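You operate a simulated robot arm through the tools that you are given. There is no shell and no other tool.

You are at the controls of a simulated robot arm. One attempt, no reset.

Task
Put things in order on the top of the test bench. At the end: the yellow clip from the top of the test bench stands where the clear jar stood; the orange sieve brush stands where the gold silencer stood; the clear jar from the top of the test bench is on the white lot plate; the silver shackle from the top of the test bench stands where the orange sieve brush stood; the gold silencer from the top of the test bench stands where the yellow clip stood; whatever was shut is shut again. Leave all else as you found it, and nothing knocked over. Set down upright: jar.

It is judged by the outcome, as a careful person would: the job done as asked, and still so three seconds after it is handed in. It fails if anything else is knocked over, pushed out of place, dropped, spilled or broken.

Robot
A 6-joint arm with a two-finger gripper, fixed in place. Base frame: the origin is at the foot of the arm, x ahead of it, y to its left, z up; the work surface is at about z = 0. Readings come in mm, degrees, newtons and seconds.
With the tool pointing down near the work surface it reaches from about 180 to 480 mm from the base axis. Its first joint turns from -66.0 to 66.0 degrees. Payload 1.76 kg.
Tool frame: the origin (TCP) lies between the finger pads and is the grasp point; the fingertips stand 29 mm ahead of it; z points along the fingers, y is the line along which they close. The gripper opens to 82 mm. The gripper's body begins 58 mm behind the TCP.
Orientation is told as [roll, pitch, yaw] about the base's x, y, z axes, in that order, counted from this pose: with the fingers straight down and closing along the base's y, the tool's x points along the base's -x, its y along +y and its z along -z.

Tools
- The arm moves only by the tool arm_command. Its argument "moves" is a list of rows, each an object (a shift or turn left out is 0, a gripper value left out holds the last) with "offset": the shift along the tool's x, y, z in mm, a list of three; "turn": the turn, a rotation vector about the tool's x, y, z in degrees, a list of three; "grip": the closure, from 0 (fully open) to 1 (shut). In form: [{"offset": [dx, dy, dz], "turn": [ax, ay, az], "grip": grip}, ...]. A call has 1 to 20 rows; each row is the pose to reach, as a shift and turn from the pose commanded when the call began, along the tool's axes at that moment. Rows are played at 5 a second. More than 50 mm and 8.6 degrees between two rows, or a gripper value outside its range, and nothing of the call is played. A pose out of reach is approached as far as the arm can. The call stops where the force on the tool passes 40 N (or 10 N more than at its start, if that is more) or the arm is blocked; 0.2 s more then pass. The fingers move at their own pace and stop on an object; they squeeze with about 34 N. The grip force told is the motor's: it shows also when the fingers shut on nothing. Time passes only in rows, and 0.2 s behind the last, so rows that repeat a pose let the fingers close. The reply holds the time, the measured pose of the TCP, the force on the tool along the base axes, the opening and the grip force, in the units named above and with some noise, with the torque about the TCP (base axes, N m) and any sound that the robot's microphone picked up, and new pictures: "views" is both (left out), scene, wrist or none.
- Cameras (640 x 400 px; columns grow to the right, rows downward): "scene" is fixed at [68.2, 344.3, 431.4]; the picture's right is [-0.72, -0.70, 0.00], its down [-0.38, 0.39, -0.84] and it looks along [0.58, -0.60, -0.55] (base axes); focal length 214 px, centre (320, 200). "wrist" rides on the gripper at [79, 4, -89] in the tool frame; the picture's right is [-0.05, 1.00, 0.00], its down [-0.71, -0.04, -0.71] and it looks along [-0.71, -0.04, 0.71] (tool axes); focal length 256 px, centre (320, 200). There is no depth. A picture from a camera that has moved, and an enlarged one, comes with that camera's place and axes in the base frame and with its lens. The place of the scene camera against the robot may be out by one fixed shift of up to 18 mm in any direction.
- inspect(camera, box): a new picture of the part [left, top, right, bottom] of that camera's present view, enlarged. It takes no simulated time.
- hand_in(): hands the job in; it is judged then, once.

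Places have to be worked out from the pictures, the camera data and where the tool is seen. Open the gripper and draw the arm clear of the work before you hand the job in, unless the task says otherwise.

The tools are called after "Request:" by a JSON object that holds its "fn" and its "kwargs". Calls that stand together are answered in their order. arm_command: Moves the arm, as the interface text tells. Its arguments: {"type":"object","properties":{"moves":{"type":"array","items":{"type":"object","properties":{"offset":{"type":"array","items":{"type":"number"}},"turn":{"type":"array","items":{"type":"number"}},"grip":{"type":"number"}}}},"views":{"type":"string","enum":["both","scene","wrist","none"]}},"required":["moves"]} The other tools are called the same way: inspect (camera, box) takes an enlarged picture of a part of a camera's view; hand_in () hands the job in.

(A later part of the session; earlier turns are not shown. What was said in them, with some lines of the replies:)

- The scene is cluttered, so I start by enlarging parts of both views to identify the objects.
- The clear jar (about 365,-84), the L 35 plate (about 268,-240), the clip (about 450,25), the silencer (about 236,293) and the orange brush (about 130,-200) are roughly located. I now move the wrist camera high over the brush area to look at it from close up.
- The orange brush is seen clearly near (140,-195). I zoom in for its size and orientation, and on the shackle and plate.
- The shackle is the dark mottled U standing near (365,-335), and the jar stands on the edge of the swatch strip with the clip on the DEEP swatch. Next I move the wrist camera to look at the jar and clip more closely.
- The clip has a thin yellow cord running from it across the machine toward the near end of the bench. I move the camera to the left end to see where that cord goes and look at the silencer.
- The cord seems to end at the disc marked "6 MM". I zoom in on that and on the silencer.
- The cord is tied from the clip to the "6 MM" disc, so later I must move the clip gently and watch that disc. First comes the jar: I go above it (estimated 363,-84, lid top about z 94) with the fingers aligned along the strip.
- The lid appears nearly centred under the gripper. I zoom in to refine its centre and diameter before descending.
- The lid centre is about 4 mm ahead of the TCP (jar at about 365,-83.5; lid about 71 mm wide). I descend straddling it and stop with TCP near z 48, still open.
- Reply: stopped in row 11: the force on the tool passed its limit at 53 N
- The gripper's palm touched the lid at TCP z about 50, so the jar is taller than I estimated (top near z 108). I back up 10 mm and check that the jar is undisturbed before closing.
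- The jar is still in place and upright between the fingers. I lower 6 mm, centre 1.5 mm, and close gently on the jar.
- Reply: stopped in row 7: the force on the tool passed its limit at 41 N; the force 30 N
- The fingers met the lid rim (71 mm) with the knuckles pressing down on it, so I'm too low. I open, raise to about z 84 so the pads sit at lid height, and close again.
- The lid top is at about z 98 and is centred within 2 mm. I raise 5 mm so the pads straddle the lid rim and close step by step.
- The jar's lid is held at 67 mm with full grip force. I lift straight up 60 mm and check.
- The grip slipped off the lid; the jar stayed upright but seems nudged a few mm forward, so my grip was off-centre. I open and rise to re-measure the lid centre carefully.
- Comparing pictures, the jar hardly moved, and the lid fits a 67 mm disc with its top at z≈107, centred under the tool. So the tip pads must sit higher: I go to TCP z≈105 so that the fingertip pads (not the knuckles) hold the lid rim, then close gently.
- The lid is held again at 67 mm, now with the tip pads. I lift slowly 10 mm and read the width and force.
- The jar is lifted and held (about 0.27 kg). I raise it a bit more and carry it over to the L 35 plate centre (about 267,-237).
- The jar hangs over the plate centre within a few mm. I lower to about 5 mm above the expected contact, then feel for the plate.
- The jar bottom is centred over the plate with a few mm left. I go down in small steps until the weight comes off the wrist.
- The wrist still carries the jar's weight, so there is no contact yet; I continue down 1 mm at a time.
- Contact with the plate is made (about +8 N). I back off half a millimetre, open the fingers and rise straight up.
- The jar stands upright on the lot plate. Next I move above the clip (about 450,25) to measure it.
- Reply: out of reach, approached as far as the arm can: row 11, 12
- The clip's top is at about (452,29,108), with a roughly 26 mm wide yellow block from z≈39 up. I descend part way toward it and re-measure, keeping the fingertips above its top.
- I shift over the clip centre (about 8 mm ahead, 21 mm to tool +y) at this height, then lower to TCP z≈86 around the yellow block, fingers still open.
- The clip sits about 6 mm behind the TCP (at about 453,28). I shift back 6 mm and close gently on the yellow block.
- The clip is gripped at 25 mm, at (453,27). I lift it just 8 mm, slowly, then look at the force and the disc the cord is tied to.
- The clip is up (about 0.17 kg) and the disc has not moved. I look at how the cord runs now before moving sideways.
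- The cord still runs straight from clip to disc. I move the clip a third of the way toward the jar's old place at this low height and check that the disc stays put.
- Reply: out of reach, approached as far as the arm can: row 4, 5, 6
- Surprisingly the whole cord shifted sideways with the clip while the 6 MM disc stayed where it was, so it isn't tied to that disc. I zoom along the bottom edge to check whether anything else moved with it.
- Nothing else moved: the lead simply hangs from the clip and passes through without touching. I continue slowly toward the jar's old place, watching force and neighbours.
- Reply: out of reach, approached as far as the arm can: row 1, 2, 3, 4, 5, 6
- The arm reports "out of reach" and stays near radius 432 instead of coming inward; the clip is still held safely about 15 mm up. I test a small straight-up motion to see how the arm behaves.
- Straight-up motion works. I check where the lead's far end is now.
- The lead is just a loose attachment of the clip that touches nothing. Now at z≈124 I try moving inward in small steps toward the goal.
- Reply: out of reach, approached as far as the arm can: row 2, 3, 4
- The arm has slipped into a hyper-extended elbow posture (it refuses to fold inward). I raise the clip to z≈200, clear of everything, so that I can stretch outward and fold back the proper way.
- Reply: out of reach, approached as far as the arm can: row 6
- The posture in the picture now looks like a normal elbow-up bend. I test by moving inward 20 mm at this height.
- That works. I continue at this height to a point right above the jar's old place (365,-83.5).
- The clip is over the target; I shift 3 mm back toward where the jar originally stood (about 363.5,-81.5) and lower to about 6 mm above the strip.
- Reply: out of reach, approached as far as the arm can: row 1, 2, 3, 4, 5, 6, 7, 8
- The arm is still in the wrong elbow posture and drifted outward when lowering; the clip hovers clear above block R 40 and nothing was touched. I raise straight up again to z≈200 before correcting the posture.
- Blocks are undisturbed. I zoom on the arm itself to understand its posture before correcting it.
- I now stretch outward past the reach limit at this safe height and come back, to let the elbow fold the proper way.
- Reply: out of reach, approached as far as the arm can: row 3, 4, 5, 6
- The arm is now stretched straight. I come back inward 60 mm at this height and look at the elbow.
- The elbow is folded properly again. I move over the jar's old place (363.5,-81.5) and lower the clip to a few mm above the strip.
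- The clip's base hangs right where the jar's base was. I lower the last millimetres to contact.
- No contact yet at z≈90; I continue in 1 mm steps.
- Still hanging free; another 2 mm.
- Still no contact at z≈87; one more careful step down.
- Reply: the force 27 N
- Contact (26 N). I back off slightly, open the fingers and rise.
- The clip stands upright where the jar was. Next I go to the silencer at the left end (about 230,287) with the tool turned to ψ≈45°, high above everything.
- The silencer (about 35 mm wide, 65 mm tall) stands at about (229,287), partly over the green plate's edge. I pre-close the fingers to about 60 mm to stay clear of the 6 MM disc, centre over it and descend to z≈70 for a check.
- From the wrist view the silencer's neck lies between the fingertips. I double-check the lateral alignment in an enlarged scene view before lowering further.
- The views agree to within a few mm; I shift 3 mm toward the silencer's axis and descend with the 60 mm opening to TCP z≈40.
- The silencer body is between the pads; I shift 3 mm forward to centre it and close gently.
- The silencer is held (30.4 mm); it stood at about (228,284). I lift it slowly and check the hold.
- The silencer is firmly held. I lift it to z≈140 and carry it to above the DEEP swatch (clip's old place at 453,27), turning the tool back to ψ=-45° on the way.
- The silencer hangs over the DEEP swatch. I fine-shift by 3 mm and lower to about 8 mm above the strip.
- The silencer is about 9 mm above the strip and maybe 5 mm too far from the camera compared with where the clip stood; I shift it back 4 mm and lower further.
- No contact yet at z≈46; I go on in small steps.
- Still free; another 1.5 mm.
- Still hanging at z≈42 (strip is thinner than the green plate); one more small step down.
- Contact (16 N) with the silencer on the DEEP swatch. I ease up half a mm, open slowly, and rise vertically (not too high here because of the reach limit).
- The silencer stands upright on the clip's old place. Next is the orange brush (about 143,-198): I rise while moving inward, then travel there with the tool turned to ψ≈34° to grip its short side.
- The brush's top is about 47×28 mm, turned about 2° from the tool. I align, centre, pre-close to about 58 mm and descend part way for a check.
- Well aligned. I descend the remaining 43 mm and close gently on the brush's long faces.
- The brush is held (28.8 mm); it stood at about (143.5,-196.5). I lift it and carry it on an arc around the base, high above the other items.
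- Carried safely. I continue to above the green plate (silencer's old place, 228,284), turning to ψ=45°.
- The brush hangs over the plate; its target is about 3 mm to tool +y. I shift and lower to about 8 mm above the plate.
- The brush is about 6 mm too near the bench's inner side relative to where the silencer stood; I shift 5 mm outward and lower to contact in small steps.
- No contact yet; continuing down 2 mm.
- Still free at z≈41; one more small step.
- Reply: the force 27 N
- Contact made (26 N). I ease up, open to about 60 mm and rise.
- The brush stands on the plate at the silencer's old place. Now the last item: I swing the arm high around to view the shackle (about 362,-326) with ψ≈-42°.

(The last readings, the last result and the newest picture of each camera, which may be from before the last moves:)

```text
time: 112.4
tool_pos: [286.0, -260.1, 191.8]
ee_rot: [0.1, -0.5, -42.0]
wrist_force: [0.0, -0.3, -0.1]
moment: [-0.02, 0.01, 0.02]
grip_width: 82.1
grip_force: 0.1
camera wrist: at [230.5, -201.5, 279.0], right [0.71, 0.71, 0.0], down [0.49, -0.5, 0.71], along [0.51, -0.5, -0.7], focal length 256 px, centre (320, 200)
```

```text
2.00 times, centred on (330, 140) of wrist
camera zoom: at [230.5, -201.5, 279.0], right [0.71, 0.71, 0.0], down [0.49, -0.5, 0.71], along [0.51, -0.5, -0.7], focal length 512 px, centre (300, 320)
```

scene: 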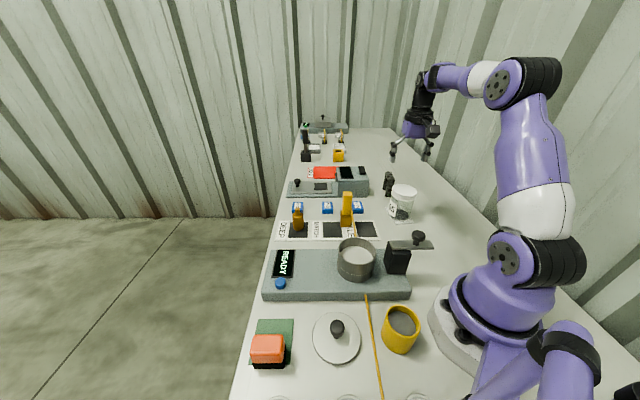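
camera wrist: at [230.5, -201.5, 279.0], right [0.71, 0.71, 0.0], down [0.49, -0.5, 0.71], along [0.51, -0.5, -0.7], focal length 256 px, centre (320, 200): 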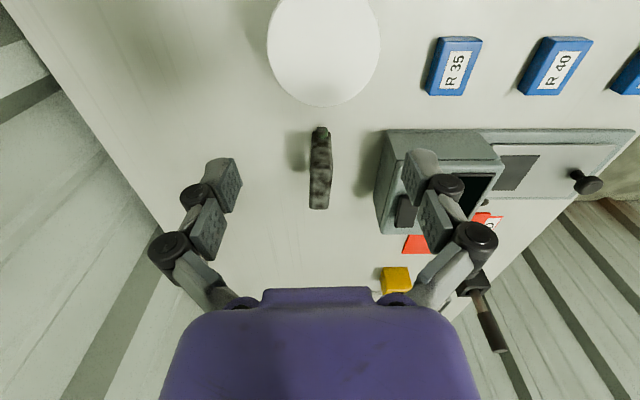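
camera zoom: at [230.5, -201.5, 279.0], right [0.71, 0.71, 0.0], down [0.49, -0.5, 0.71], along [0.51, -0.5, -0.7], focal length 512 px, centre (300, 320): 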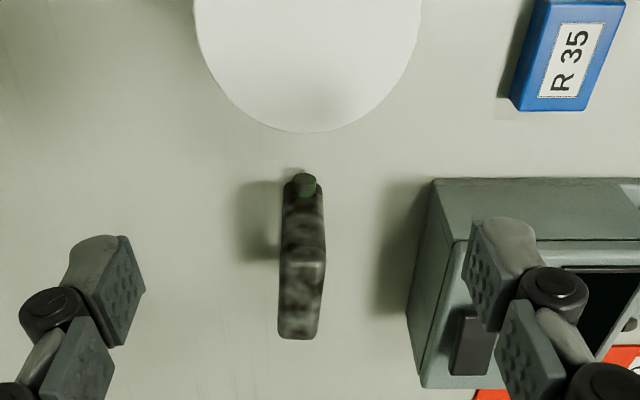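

The shackle's top runs from about 77 to 134 mm ahead, about 80 mm tall and 22 mm thick, skewed about 6°. I align to it (ψ≈-48°), move to a point in front of it, and lower to z≈115 with the fingers at about 53 mm.

Request:
{"fn": "arm_command", "kwargs": {"moves": [{"offset": [-12, 0.6, 15], "turn": [0, 0, 3.2], "grip": 0.35}, {"offset": [-24, 1.2, 30], "turn": [0, 0, 6.4], "grip": 0.35}, {"offset": [-35.9, 1.8, 45], "turn": [0, 0, 6.4], "grip": 0.35}, {"offset": [-35.9, 1.8, 62], "turn": [0, 0, 6.4], "grip": 0.35}, {"offset": [-35.9, 1.8, 77], "turn": [0, 0, 6.4], "grip": 0.35}, {"offset": [-35.9, 1.8, 77], "turn": [0, 0, 6.4], "grip": 0.35}]}}

Request:
{"fn": "inspect", "kwargs": {"camera": "wrist", "box": [220, 60, 420, 260]}}

Request:
{"fn": "inspect", "kwargs": {"camera": "scene", "box": [340, 120, 460, 230]}}

```text
time: 113.8
tool_pos: [316.5, -283.0, 114.0]
ee_rot: [0.1, -0.4, -48.4]
wrist_force: [0.4, -0.5, -0.1]
moment: [0.01, 0.01, -0.02]
grip_width: 53.2
grip_force: 0.0
camera wrist: at [266.1, -219.3, 202.1], right [0.78, 0.62, 0.0], down [0.43, -0.55, 0.71], along [0.45, -0.56, -0.7], focal length 256 px, centre (320, 200)
```

scene: 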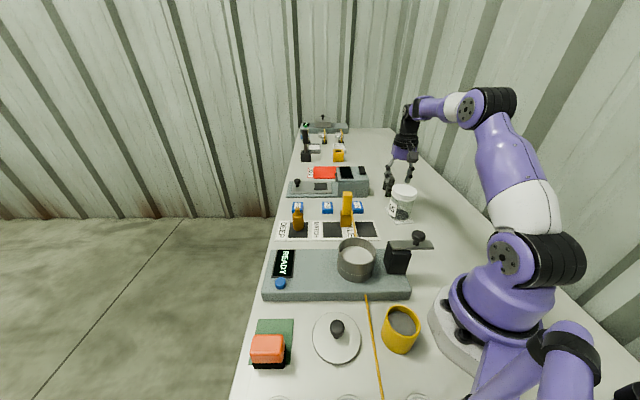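
wrist: 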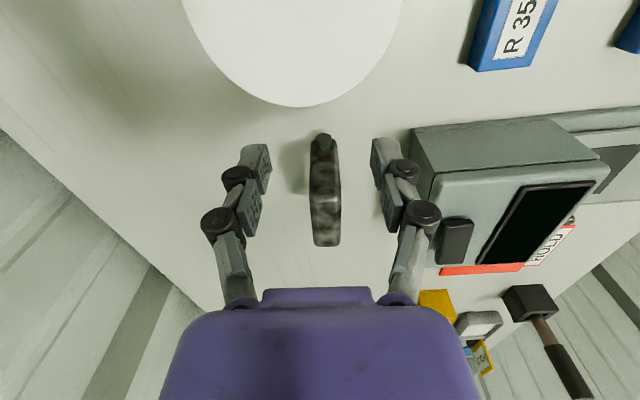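

```text
2.00 times, centred on (320, 160) of wrist
camera zoom: at [266.1, -219.3, 202.1], right [0.78, 0.62, 0.0], down [0.43, -0.55, 0.71], along [0.45, -0.56, -0.7], focal length 512 px, centre (320, 280)
```

zoom: 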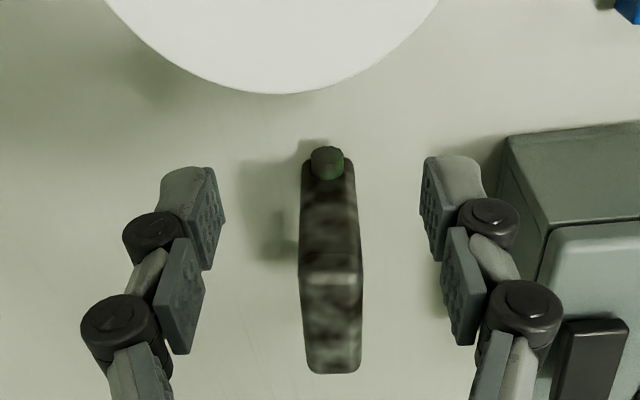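

```text
3.64 times, centred on (400, 175) of scene
camera zoom: at [68.2, 344.3, 431.4], right [-0.72, -0.7, 0.0], down [-0.38, 0.39, -0.84], along [0.58, -0.6, -0.55], focal length 780 px, centre (29, 291)
```

zoom: 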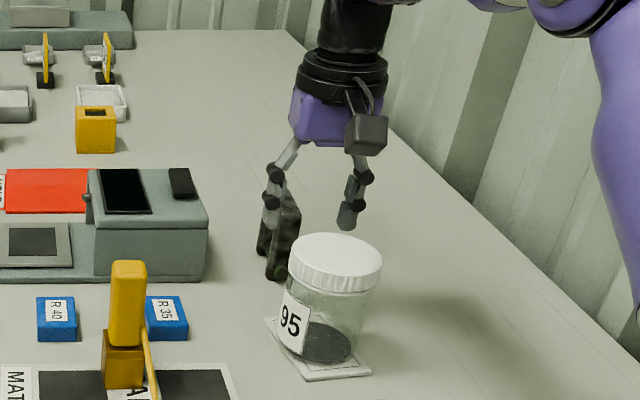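

Alignment is good. I lower to z≈66 in front of the shackle, then check before sliding the open fingers around it.

Request:
{"fn": "arm_command", "kwargs": {"moves": [{"offset": [0, 0, 12], "grip": 0.35}, {"offset": [0, 0, 24], "grip": 0.35}, {"offset": [0, 0, 36], "grip": 0.35}, {"offset": [0, 0, 48], "grip": 0.35}, {"offset": [0, 0, 48], "grip": 0.35}]}}

Request:
{"fn": "inspect", "kwargs": {"camera": "wrist", "box": [200, 60, 440, 280]}}

Request:
{"fn": "inspect", "kwargs": {"camera": "scene", "box": [350, 130, 450, 230]}}

```text
time: 115.0
tool_pos: [317.9, -282.5, 65.3]
ee_rot: [0.2, -0.5, -48.5]
wrist_force: [0.1, 0.5, -0.3]
moment: [0.01, 0.04, -0.01]
grip_width: 53.1
grip_force: 0.1
camera wrist: at [267.5, -218.5, 153.8], right [0.78, 0.62, 0.0], down [0.43, -0.55, 0.71], along [0.45, -0.56, -0.7], focal length 256 px, centre (320, 200)
```

scene: 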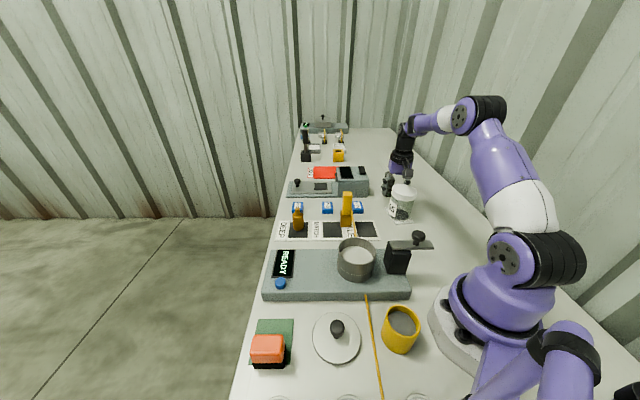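
wrist: 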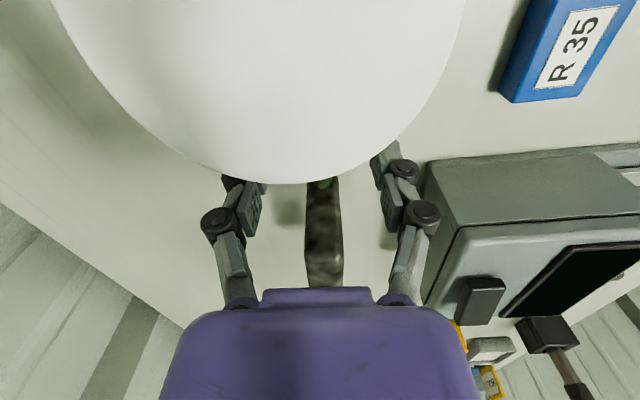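

```text
1.82 times, centred on (320, 170) of wrist
camera zoom: at [267.5, -218.5, 153.8], right [0.78, 0.62, 0.0], down [0.43, -0.55, 0.71], along [0.45, -0.56, -0.7], focal length 465 px, centre (320, 254)
```

zoom: 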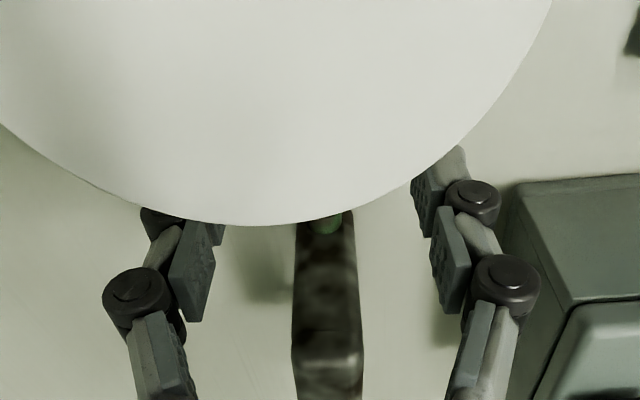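

```text
4.00 times, centred on (400, 180) of scene
camera zoom: at [68.2, 344.3, 431.4], right [-0.72, -0.7, 0.0], down [-0.38, 0.39, -0.84], along [0.58, -0.6, -0.55], focal length 858 px, centre (0, 280)
```

zoom: 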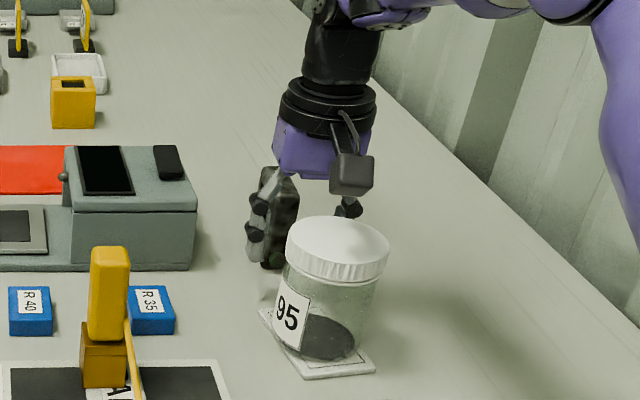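

Clear of the jar. I slide outward 40 mm along the shackle's line with open fingers and check the straddle.

Request:
{"fn": "arm_command", "kwargs": {"moves": [{"offset": [-8, 0, 0], "grip": 0.35}, {"offset": [-16, 0, 0], "grip": 0.35}, {"offset": [-24, 0, 0], "grip": 0.35}, {"offset": [-32, 0, 0], "grip": 0.35}, {"offset": [-40, 0, 0], "grip": 0.35}, {"offset": [-40, 0, 0], "grip": 0.35}]}}

Request:
{"fn": "inspect", "kwargs": {"camera": "wrist", "box": [200, 60, 440, 280]}}

Request:
{"fn": "inspect", "kwargs": {"camera": "scene", "box": [350, 130, 450, 230]}}

```text
time: 116.4
tool_pos: [344.4, -311.6, 68.8]
ee_rot: [0.3, -0.5, -48.4]
wrist_force: [0.0, -0.3, 0.5]
moment: [0.03, -0.03, 0.03]
grip_width: 53.3
grip_force: 0.0
camera wrist: at [294.5, -248.3, 156.9], right [0.78, 0.62, 0.0], down [0.44, -0.55, 0.71], along [0.45, -0.56, -0.7], focal length 256 px, centre (320, 200)
```

scene: 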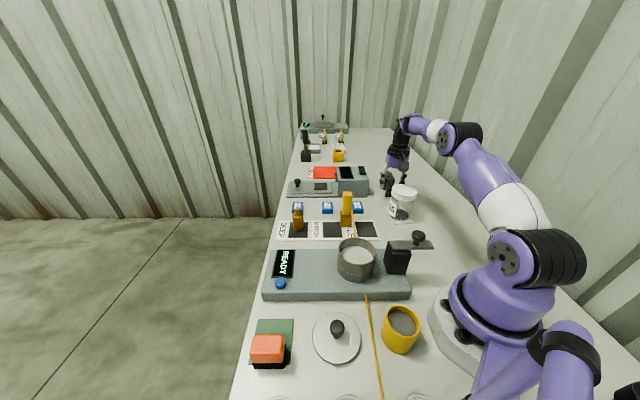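
wrist: 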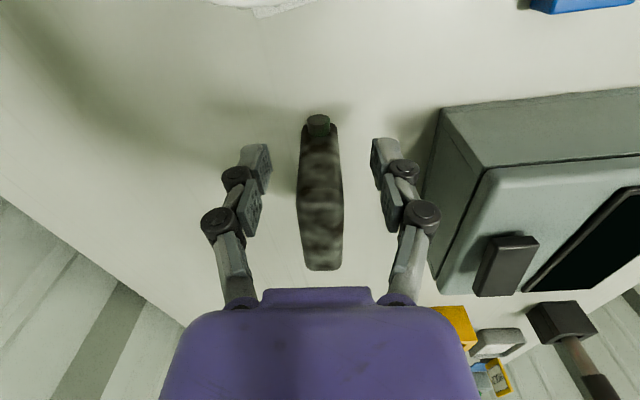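

```text
1.82 times, centred on (320, 170) of wrist
camera zoom: at [294.5, -248.3, 156.9], right [0.78, 0.62, 0.0], down [0.44, -0.55, 0.71], along [0.45, -0.56, -0.7], focal length 465 px, centre (320, 254)
```

zoom: 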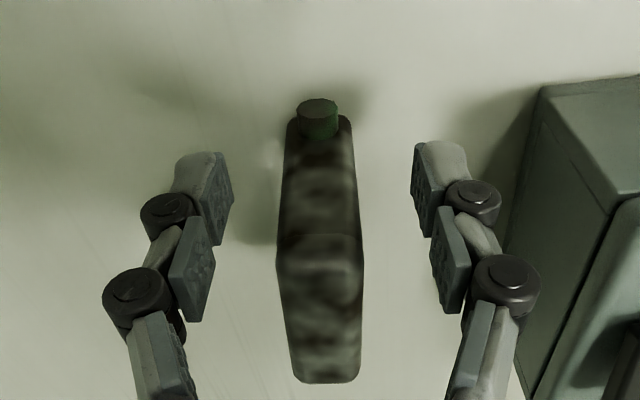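

```text
4.00 times, centred on (400, 180) of scene
camera zoom: at [68.2, 344.3, 431.4], right [-0.72, -0.7, 0.0], down [-0.38, 0.39, -0.84], along [0.58, -0.6, -0.55], focal length 858 px, centre (0, 280)
```

zoom: 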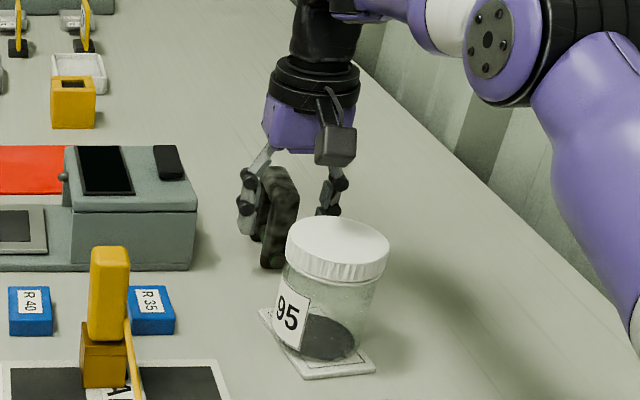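

The fingers straddle the near leg. I go 14 mm further, 3 mm lower, and close gently on the shackle.

Request:
{"fn": "arm_command", "kwargs": {"moves": [{"offset": [-5, 0, 1], "grip": 0.35}, {"offset": [-10, 0, 2], "grip": 0.35}, {"offset": [-14, 0, 3], "grip": 0.35}, {"offset": [-14, 0, 3], "grip": 0.45}, {"offset": [-14, 0, 3], "grip": 0.55}, {"offset": [-14, 0, 3], "grip": 0.62}, {"offset": [-14, 0, 3], "grip": 0.67}, {"offset": [-14, 0, 3], "grip": 0.71}, {"offset": [-14, 0, 3], "grip": 0.75}, {"offset": [-14, 0, 3], "grip": 0.85}, {"offset": [-14, 0, 3], "grip": 0.95}]}}

Request:
{"fn": "inspect", "kwargs": {"camera": "wrist", "box": [200, 60, 440, 280]}}

Request:
{"fn": "inspect", "kwargs": {"camera": "scene", "box": [350, 130, 450, 230]}}

```text
time: 118.8
tool_pos: [352.1, -322.1, 65.6]
ee_rot: [0.2, -0.5, -48.4]
wrist_force: [-0.2, -0.5, 0.8]
moment: [-0.04, -0.03, 0.0]
grip_width: 23.5
grip_force: 34.2
camera wrist: at [302.6, -258.7, 153.3], right [0.78, 0.62, 0.0], down [0.43, -0.55, 0.71], along [0.45, -0.56, -0.7], focal length 256 px, centre (320, 200)
```

scene: 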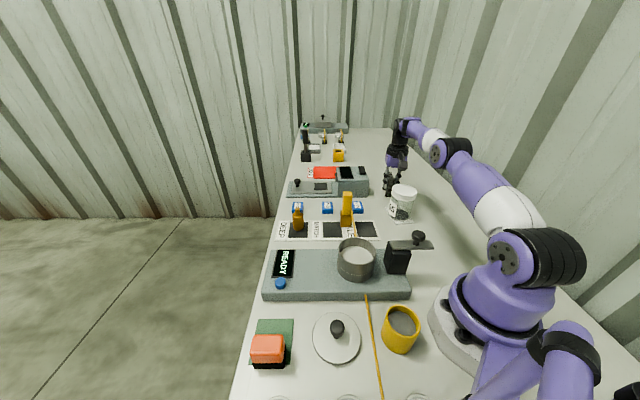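
wrist: 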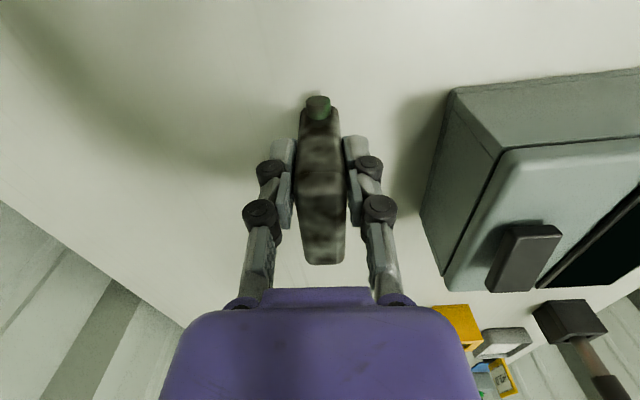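

```text
1.82 times, centred on (320, 170) of wrist
camera zoom: at [302.6, -258.7, 153.3], right [0.78, 0.62, 0.0], down [0.43, -0.55, 0.71], along [0.45, -0.56, -0.7], focal length 465 px, centre (320, 254)
```

zoom: 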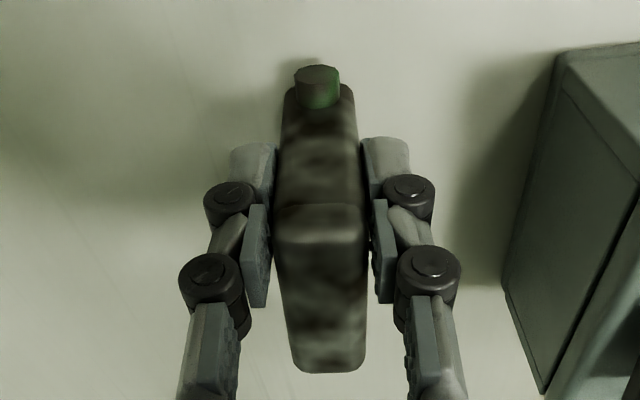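

```text
4.00 times, centred on (400, 180) of scene
camera zoom: at [68.2, 344.3, 431.4], right [-0.72, -0.7, 0.0], down [-0.38, 0.39, -0.84], along [0.58, -0.6, -0.55], focal length 858 px, centre (0, 280)
```

zoom: 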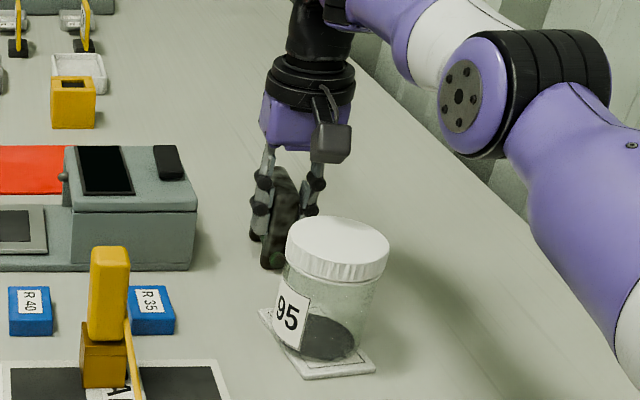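

The shackle is held at 23.5 mm, upright. I lift it 20 mm and check the hold.

Request:
{"fn": "arm_command", "kwargs": {"moves": [{"offset": [0, 0, -2], "grip": 0.95}, {"offset": [0, 0, -5], "grip": 0.95}, {"offset": [0, 0, -10], "grip": 0.95}, {"offset": [0, 0, -15], "grip": 0.95}, {"offset": [0, 0, -20], "grip": 0.95}, {"offset": [0, 0, -20], "grip": 0.95}]}}

Request:
{"fn": "inspect", "kwargs": {"camera": "scene", "box": [350, 130, 450, 230]}}

Request:
{"fn": "inspect", "kwargs": {"camera": "wrist", "box": [200, 60, 440, 280]}}

```text
time: 120.2
tool_pos: [352.8, -321.6, 85.8]
ee_rot: [0.3, -0.5, -48.4]
wrist_force: [0.3, -1.1, -3.3]
moment: [0.03, 0.05, -0.01]
grip_width: 23.1
grip_force: 34.4
camera wrist: at [302.2, -259.1, 173.4], right [0.78, 0.62, 0.0], down [0.43, -0.55, 0.71], along [0.45, -0.56, -0.7], focal length 256 px, centre (320, 200)
```

scene: 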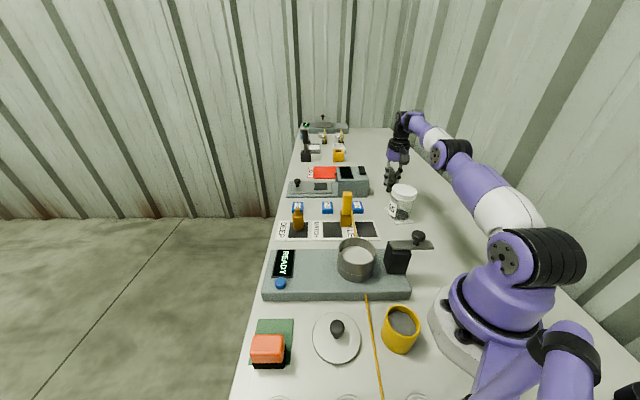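
wrist: 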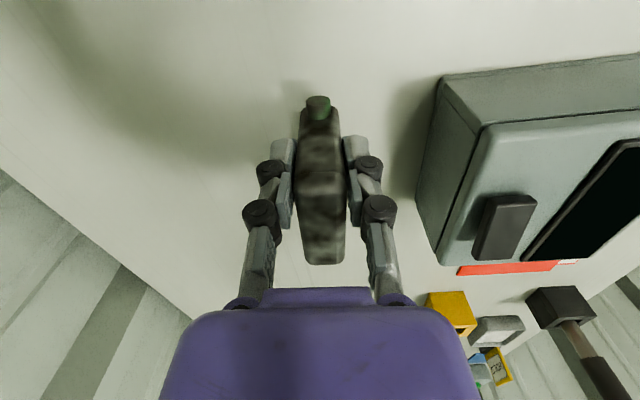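

```text
4.00 times, centred on (400, 180) of scene
camera zoom: at [68.3, 344.2, 431.4], right [-0.72, -0.7, 0.0], down [-0.38, 0.39, -0.84], along [0.58, -0.6, -0.55], focal length 858 px, centre (0, 280)
```

zoom: 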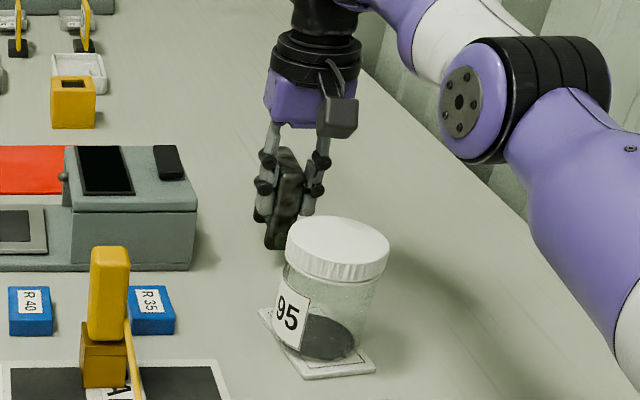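

```text
1.82 times, centred on (320, 170) of wrist
camera zoom: at [302.2, -259.1, 173.4], right [0.78, 0.62, 0.0], down [0.43, -0.55, 0.71], along [0.45, -0.56, -0.7], focal length 465 px, centre (320, 254)
```

zoom: 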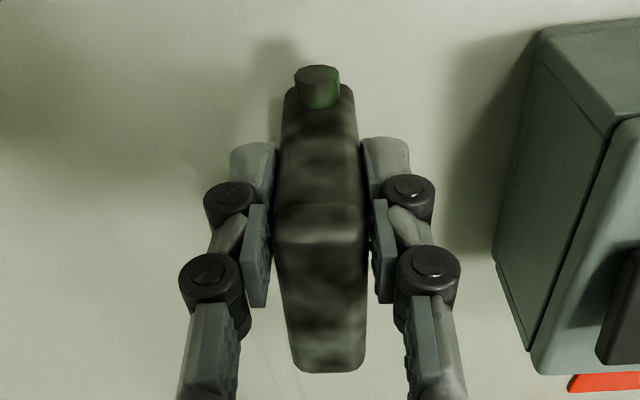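

Firmly held (about 0.33 kg). I carry it around the outer side of the jar to the brush's old place (143.5,-196.5), accounting for the shackle centre being 16 mm ahead of the TCP.

Request:
{"fn": "arm_command", "kwargs": {"moves": [{"offset": [19, -20.8, -11], "grip": 0.95}, {"offset": [38, -41.6, -22], "grip": 0.95}, {"offset": [57, -62.5, -33], "grip": 0.95}, {"offset": [76.1, -83.3, -44], "grip": 0.95}, {"offset": [104.8, -81.3, -44], "turn": [0, 0, 1.3], "grip": 0.95}, {"offset": [133.5, -79.3, -44], "turn": [0, 0, 2.5], "grip": 0.95}, {"offset": [162.3, -77.3, -44], "turn": [0, 0, 3.8], "grip": 0.95}, {"offset": [191, -75.3, -40], "turn": [0, 0, 5.1], "grip": 0.95}, {"offset": [219.7, -73.3, -37], "turn": [0, 0, 6.3], "grip": 0.95}, {"offset": [248.4, -71.3, -34], "turn": [0, 0, 7.6], "grip": 0.95}, {"offset": [248.4, -71.3, -34], "turn": [0, 0, 7.6], "grip": 0.95}]}}

Request:
{"fn": "inspect", "kwargs": {"camera": "scene", "box": [350, 150, 490, 260]}}

```text
time: 122.6
tool_pos: [130.6, -182.9, 116.8]
ee_rot: [0.4, -0.5, -56.0]
wrist_force: [1.0, 0.1, -3.1]
moment: [0.05, 0.03, -0.02]
grip_width: 23.1
grip_force: 33.8
camera wrist: at [89.6, -113.5, 204.4], right [0.86, 0.51, 0.01], down [0.36, -0.6, 0.71], along [0.37, -0.61, -0.7], focal length 256 px, centre (320, 200)
```

scene: 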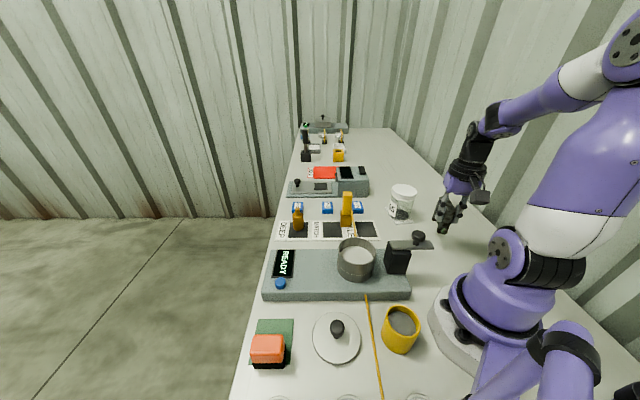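
wrist: 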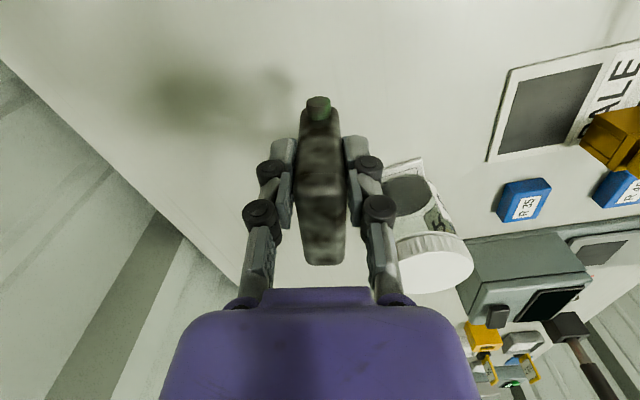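

```text
3.64 times, centred on (420, 205) of scene
camera zoom: at [68.2, 344.3, 431.4], right [-0.72, -0.7, 0.0], down [-0.38, 0.39, -0.84], along [0.58, -0.6, -0.55], focal length 780 px, centre (-44, 182)
```

zoom: 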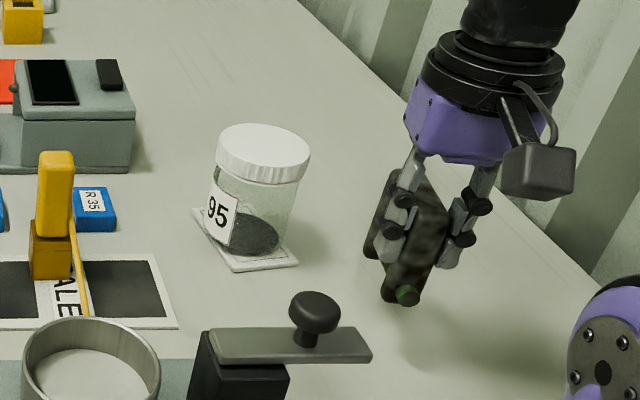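

The shackle is above the brush's old spot. I fine-shift and lower to about 7 mm above the bench.

Request:
{"fn": "arm_command", "kwargs": {"moves": [{"offset": [-1.2, 1.5, 8], "grip": 0.95}, {"offset": [-2.5, 3.1, 18], "grip": 0.95}, {"offset": [-2.5, 3.1, 28], "grip": 0.95}, {"offset": [-2.5, 3.1, 37], "grip": 0.95}, {"offset": [-2.5, 3.1, 44], "grip": 0.95}, {"offset": [-2.5, 3.1, 44], "grip": 0.95}]}}

Request:
{"fn": "inspect", "kwargs": {"camera": "scene", "box": [370, 170, 490, 260]}}

```text
time: 124.0
tool_pos: [138.1, -184.9, 71.1]
ee_rot: [0.2, -0.5, -55.9]
wrist_force: [-0.8, 0.9, -2.9]
moment: [0.08, -0.01, -0.03]
grip_width: 23.6
grip_force: 33.8
camera wrist: at [97.0, -115.3, 158.8], right [0.86, 0.51, 0.01], down [0.36, -0.6, 0.71], along [0.37, -0.61, -0.7], focal length 256 px, centre (320, 200)
```

scene: 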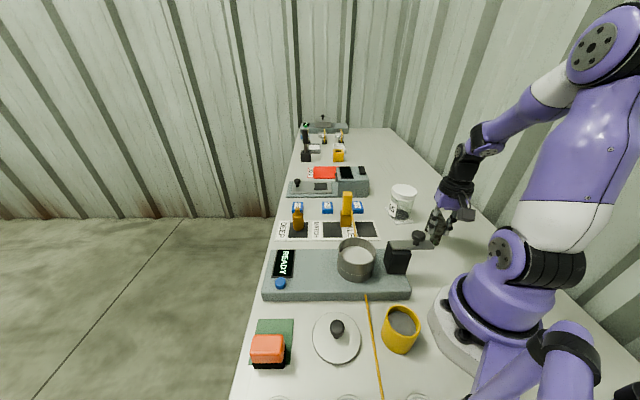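
wrist: 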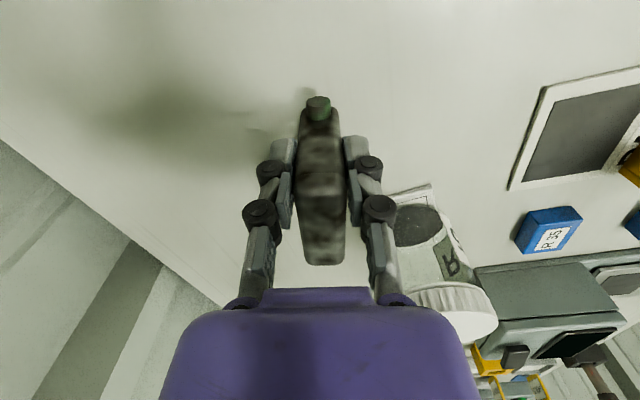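

```text
4.44 times, centred on (430, 215) of scene
camera zoom: at [68.2, 344.3, 431.4], right [-0.72, -0.7, 0.0], down [-0.38, 0.39, -0.84], along [0.58, -0.6, -0.55], focal length 953 px, centre (-169, 133)
```

zoom: 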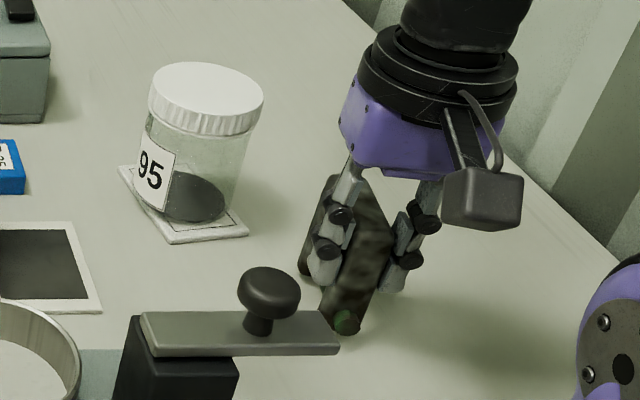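

Position matches the brush's former base. I lower the last millimetres to contact.

Request:
{"fn": "arm_command", "kwargs": {"moves": [{"offset": [0, 0, 1.5], "grip": 0.95}, {"offset": [0, 0, 3], "grip": 0.95}, {"offset": [0, 0, 3], "grip": 0.95}], "views": "none"}}

```text
time: 124.8
tool_pos: [138.3, -184.3, 69.0]
ee_rot: [0.3, -0.4, -56.1]
wrist_force: [0.2, 0.1, -3.5]
moment: [0.06, 0.06, 0.01]
grip_width: 23.5
grip_force: 34.3
```

Request:
{"fn": "arm_command", "kwargs": {"moves": [{"offset": [0, 0, 1], "grip": 0.95}, {"offset": [0, 0, 2], "grip": 0.95}, {"offset": [0, 0, 2], "grip": 0.95}], "views": "none"}}

```text
time: 125.6
tool_pos: [137.0, -184.3, 66.7]
ee_rot: [0.4, -0.5, -56.0]
wrist_force: [-0.4, -0.7, -3.0]
moment: [0.08, 0.08, 0.0]
grip_width: 23.3
grip_force: 34.2
```

Still hanging (weight on wrist); another 1.5 mm.

Request:
{"fn": "arm_command", "kwargs": {"moves": [{"offset": [0, 0, 0.8], "grip": 0.95}, {"offset": [0, 0, 1.5], "grip": 0.95}, {"offset": [0, 0, 1.5], "grip": 0.95}], "views": "none"}}

```text
time: 126.4
tool_pos: [138.3, -184.9, 66.4]
ee_rot: [0.3, -0.5, -56.0]
wrist_force: [-0.1, -0.3, -3.2]
moment: [0.08, 0.08, -0.01]
grip_width: 23.8
grip_force: 33.9
```

Request:
{"fn": "arm_command", "kwargs": {"moves": [{"offset": [0, 0, 0.8], "grip": 0.95}, {"offset": [0, 0, 1.5], "grip": 0.95}, {"offset": [0, 0, 1.5], "grip": 0.95}], "views": "none"}}

```text
time: 127.2
tool_pos: [139.9, -185.8, 65.2]
ee_rot: [0.2, -0.5, -56.1]
wrist_force: [-9.6, 0.3, 23.8]
moment: [0.09, 0.32, 0.0]
grip_width: 23.7
grip_force: 33.2
```

Contact (24 N). I ease up, open slowly, and rise.

Request:
{"fn": "arm_command", "kwargs": {"moves": [{"offset": [0, 0, -0.8], "grip": 0.95}, {"offset": [0, 0, -0.8], "grip": 0.7}, {"offset": [0, 0, -0.8], "grip": 0.66}, {"offset": [0, 0, -0.8], "grip": 0.55}, {"offset": [0, 0, -0.8], "grip": 0.4}, {"offset": [0, 0, -0.8], "grip": 0.2}, {"offset": [0, 0, -0.8], "grip": 0.1}, {"offset": [0, 0, -15], "grip": 0.1}, {"offset": [0, 0, -40], "grip": 0.1}, {"offset": [0, 0, -75], "grip": 0}, {"offset": [0, 0, -115], "grip": 0}, {"offset": [0, 0, -150], "grip": 0}, {"offset": [0, 0, -150], "grip": 0}]}}

Request:
{"fn": "inspect", "kwargs": {"camera": "scene", "box": [370, 170, 490, 260]}}

Request:
{"fn": "inspect", "kwargs": {"camera": "wrist", "box": [220, 0, 460, 180]}}

```text
time: 130.0
tool_pos: [136.5, -182.3, 213.5]
ee_rot: [0.4, -0.5, -56.0]
wrist_force: [0.7, 0.1, -0.3]
moment: [0.0, 0.0, 0.01]
grip_width: 81.8
grip_force: 0.0
camera wrist: at [96.2, -112.3, 301.7], right [0.86, 0.51, 0.01], down [0.36, -0.6, 0.71], along [0.37, -0.61, -0.7], focal length 256 px, centre (320, 200)
```

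scene: 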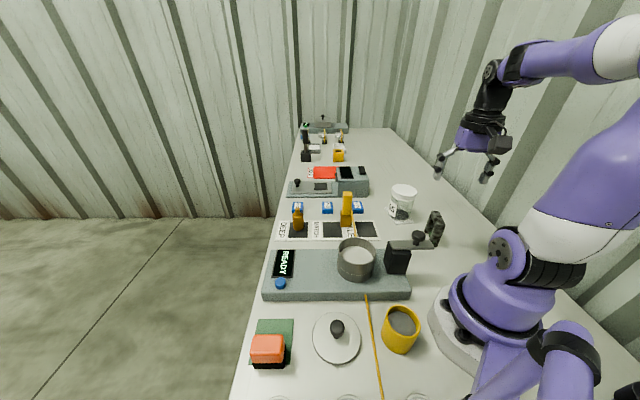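
wrist: 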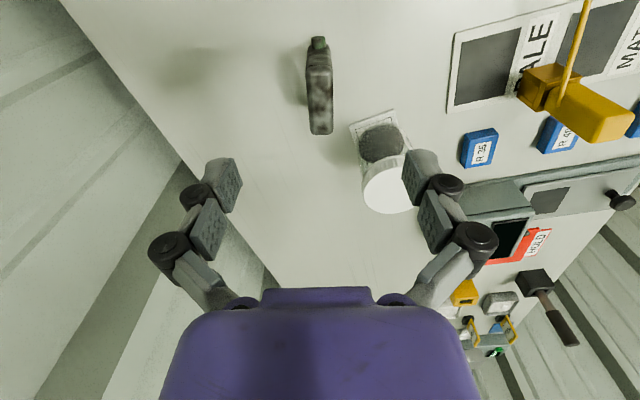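

```text
4.44 times, centred on (430, 215) of scene
camera zoom: at [68.2, 344.3, 431.4], right [-0.72, -0.7, 0.0], down [-0.38, 0.39, -0.84], along [0.58, -0.6, -0.55], focal length 953 px, centre (-169, 133)
```

zoom: 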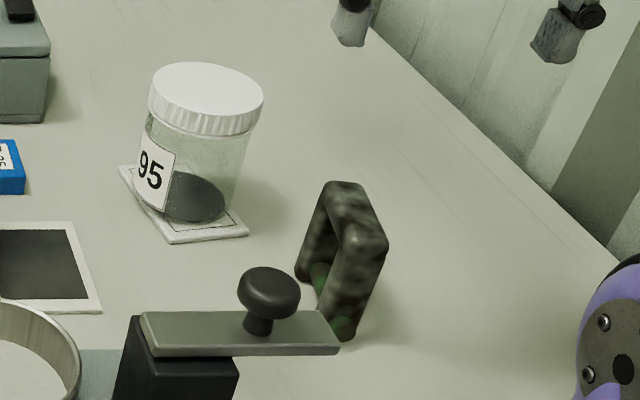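

```text
2.22 times, centred on (340, 90) of wrist
camera zoom: at [96.2, -112.3, 301.7], right [0.86, 0.51, 0.01], down [0.36, -0.6, 0.71], along [0.37, -0.61, -0.7], focal length 569 px, centre (276, 444)
```

zoom: 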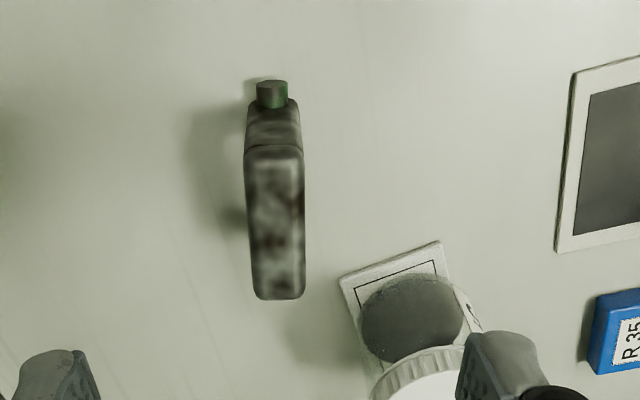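

All five items are placed and standing. I withdraw the arm, gripper open, to the starting pose and look over the whole bench.

Request:
{"fn": "arm_command", "kwargs": {"moves": [{"offset": [4.2, 16.8, -17], "turn": [0, 0, -7], "grip": 0}, {"offset": [8.4, 33.7, -34], "turn": [0, 0, -14], "grip": 0}, {"offset": [12.5, 50.5, -51], "turn": [0, 0, -21], "grip": 0}, {"offset": [16.7, 67.4, -68], "turn": [0, 0, -28], "grip": 0}, {"offset": [20.9, 84.2, -84], "turn": [0, 0, -35], "grip": 0}, {"offset": [25, 101, -101], "turn": [0, 0, -42], "grip": 0}, {"offset": [29.2, 117.9, -118], "turn": [0, 0, -49], "grip": 0}, {"offset": [33.4, 134.7, -135], "turn": [0, 0, -56], "grip": 0}, {"offset": [33.4, 134.7, -135], "turn": [0, 0, -56], "grip": 0}]}}

Request:
{"fn": "inspect", "kwargs": {"camera": "scene", "box": [240, 200, 480, 400]}}

Request:
{"fn": "inspect", "kwargs": {"camera": "scene", "box": [260, 120, 440, 240]}}

Request:
{"fn": "inspect", "kwargs": {"camera": "wrist", "box": [140, 0, 440, 190]}}

```text
time: 132.0
tool_pos: [229.6, -80.0, 349.7]
ee_rot: [-0.2, -0.5, 0.1]
wrist_force: [0.9, 0.8, 0.6]
moment: [-0.01, 0.02, -0.01]
grip_width: 82.0
grip_force: 0.1
camera wrist: at [150.6, -74.2, 438.5], right [0.05, 1.0, 0.0], down [0.7, -0.03, 0.71], along [0.71, -0.04, -0.7], focal length 256 px, centre (320, 200)
```

scene: 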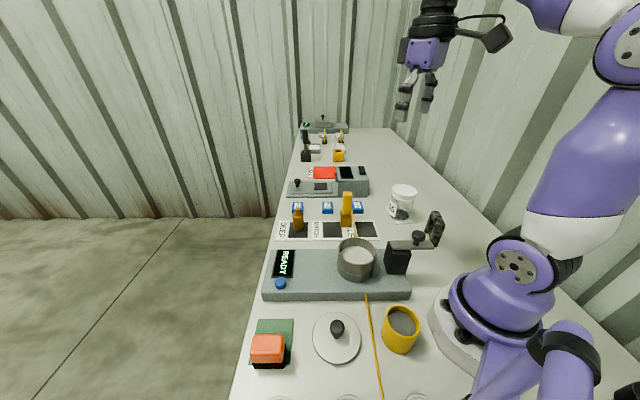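
wrist: 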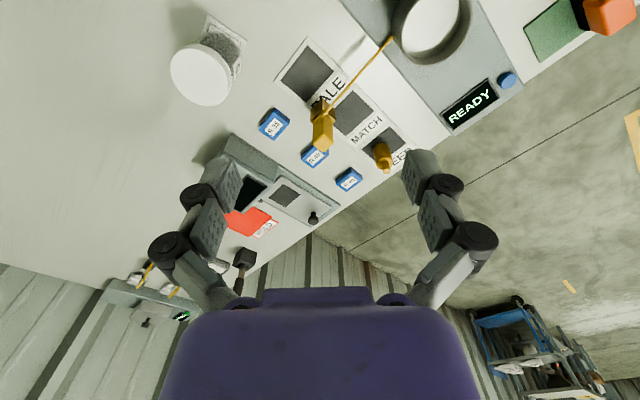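

```text
2.00 times, centred on (360, 300) of scene
camera zoom: at [68.2, 344.3, 431.4], right [-0.72, -0.7, 0.0], down [-0.38, 0.39, -0.84], along [0.58, -0.6, -0.55], focal length 429 px, centre (240, 0)
```

zoom: 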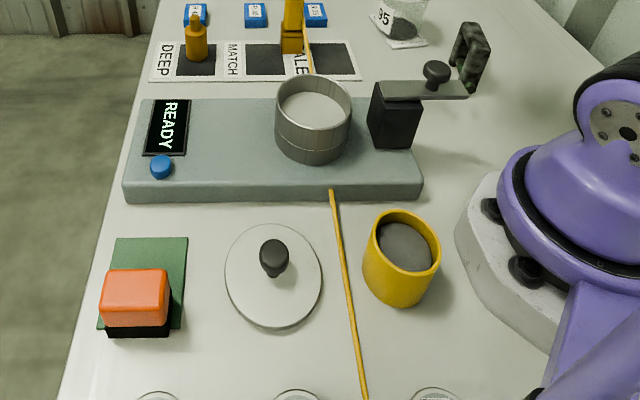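

```text
3.33 times, centred on (350, 180) of scene
camera zoom: at [68.2, 344.3, 431.4], right [-0.72, -0.7, 0.0], down [-0.38, 0.39, -0.84], along [0.58, -0.6, -0.55], focal length 715 px, centre (220, 267)
```

zoom: 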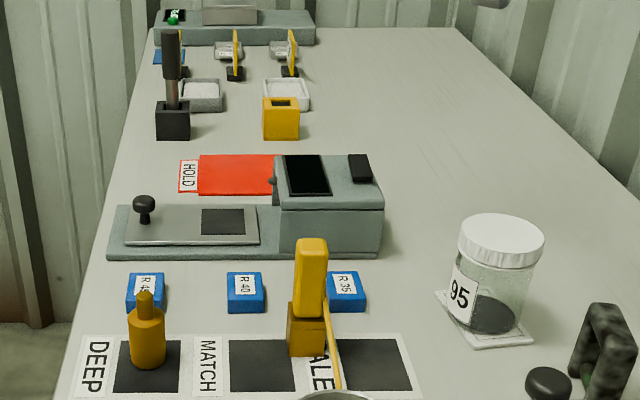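

```text
2.11 times, centred on (290, 95) of wrist
camera zoom: at [150.6, -74.2, 438.5], right [0.05, 1.0, 0.0], down [0.7, -0.03, 0.71], along [0.71, -0.04, -0.7], focal length 539 px, centre (383, 421)
```

zoom: 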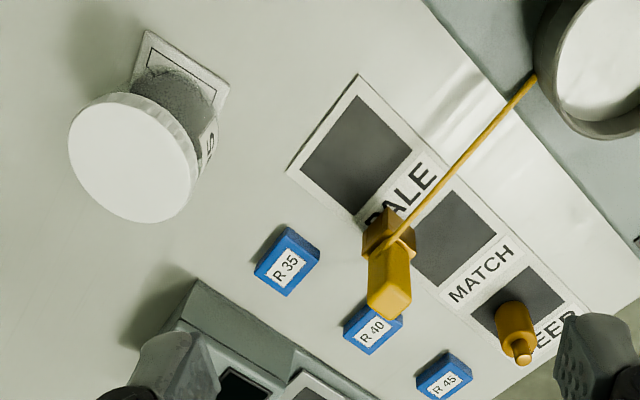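

Everything checks out: the jar is upright on the L 35 plate, the clip is where the jar was, and the silencer is on the DEEP swatch where the clip was. The brush is on the green plate where the silencer was, and the shackle stands where the brush was. Nothing else has moved, and the open gripper is clear, so I hand in.

Request:
{"fn": "hand_in", "kwargs": {}}

```text
The job is handed in.
```

I moved all five items to where you asked, and each was standing upright in the last pictures before I handed the job in.

- **Clear jar:** upright on the white L 35 lot plate.
- **Yellow clip:** where the jar stood.
- **Gold silencer:** where the clip stood, on the DEEP swatch.
- **Orange sieve brush:** where the silencer stood, overhanging the edge of the green plate about as far as the silencer did.
- **Silver shackle:** where the brush stood, about 5 mm off by my measurement.

I opened nothing, so there was nothing to shut again. Nothing else on the bench showed any change in the before and after pictures.

- **Jar contact:** the gripper pressed on the jar's lid twice before I found the right height, and one grip slipped off the lid. The jar stayed upright and shifted only a few millimetres in place before I lifted it.
- **Clip lead:** the clip has a thin yellow lead attached, which moved with it. It now runs across the sieve machine toward the near end of the bench, and nothing it crossed was disturbed.
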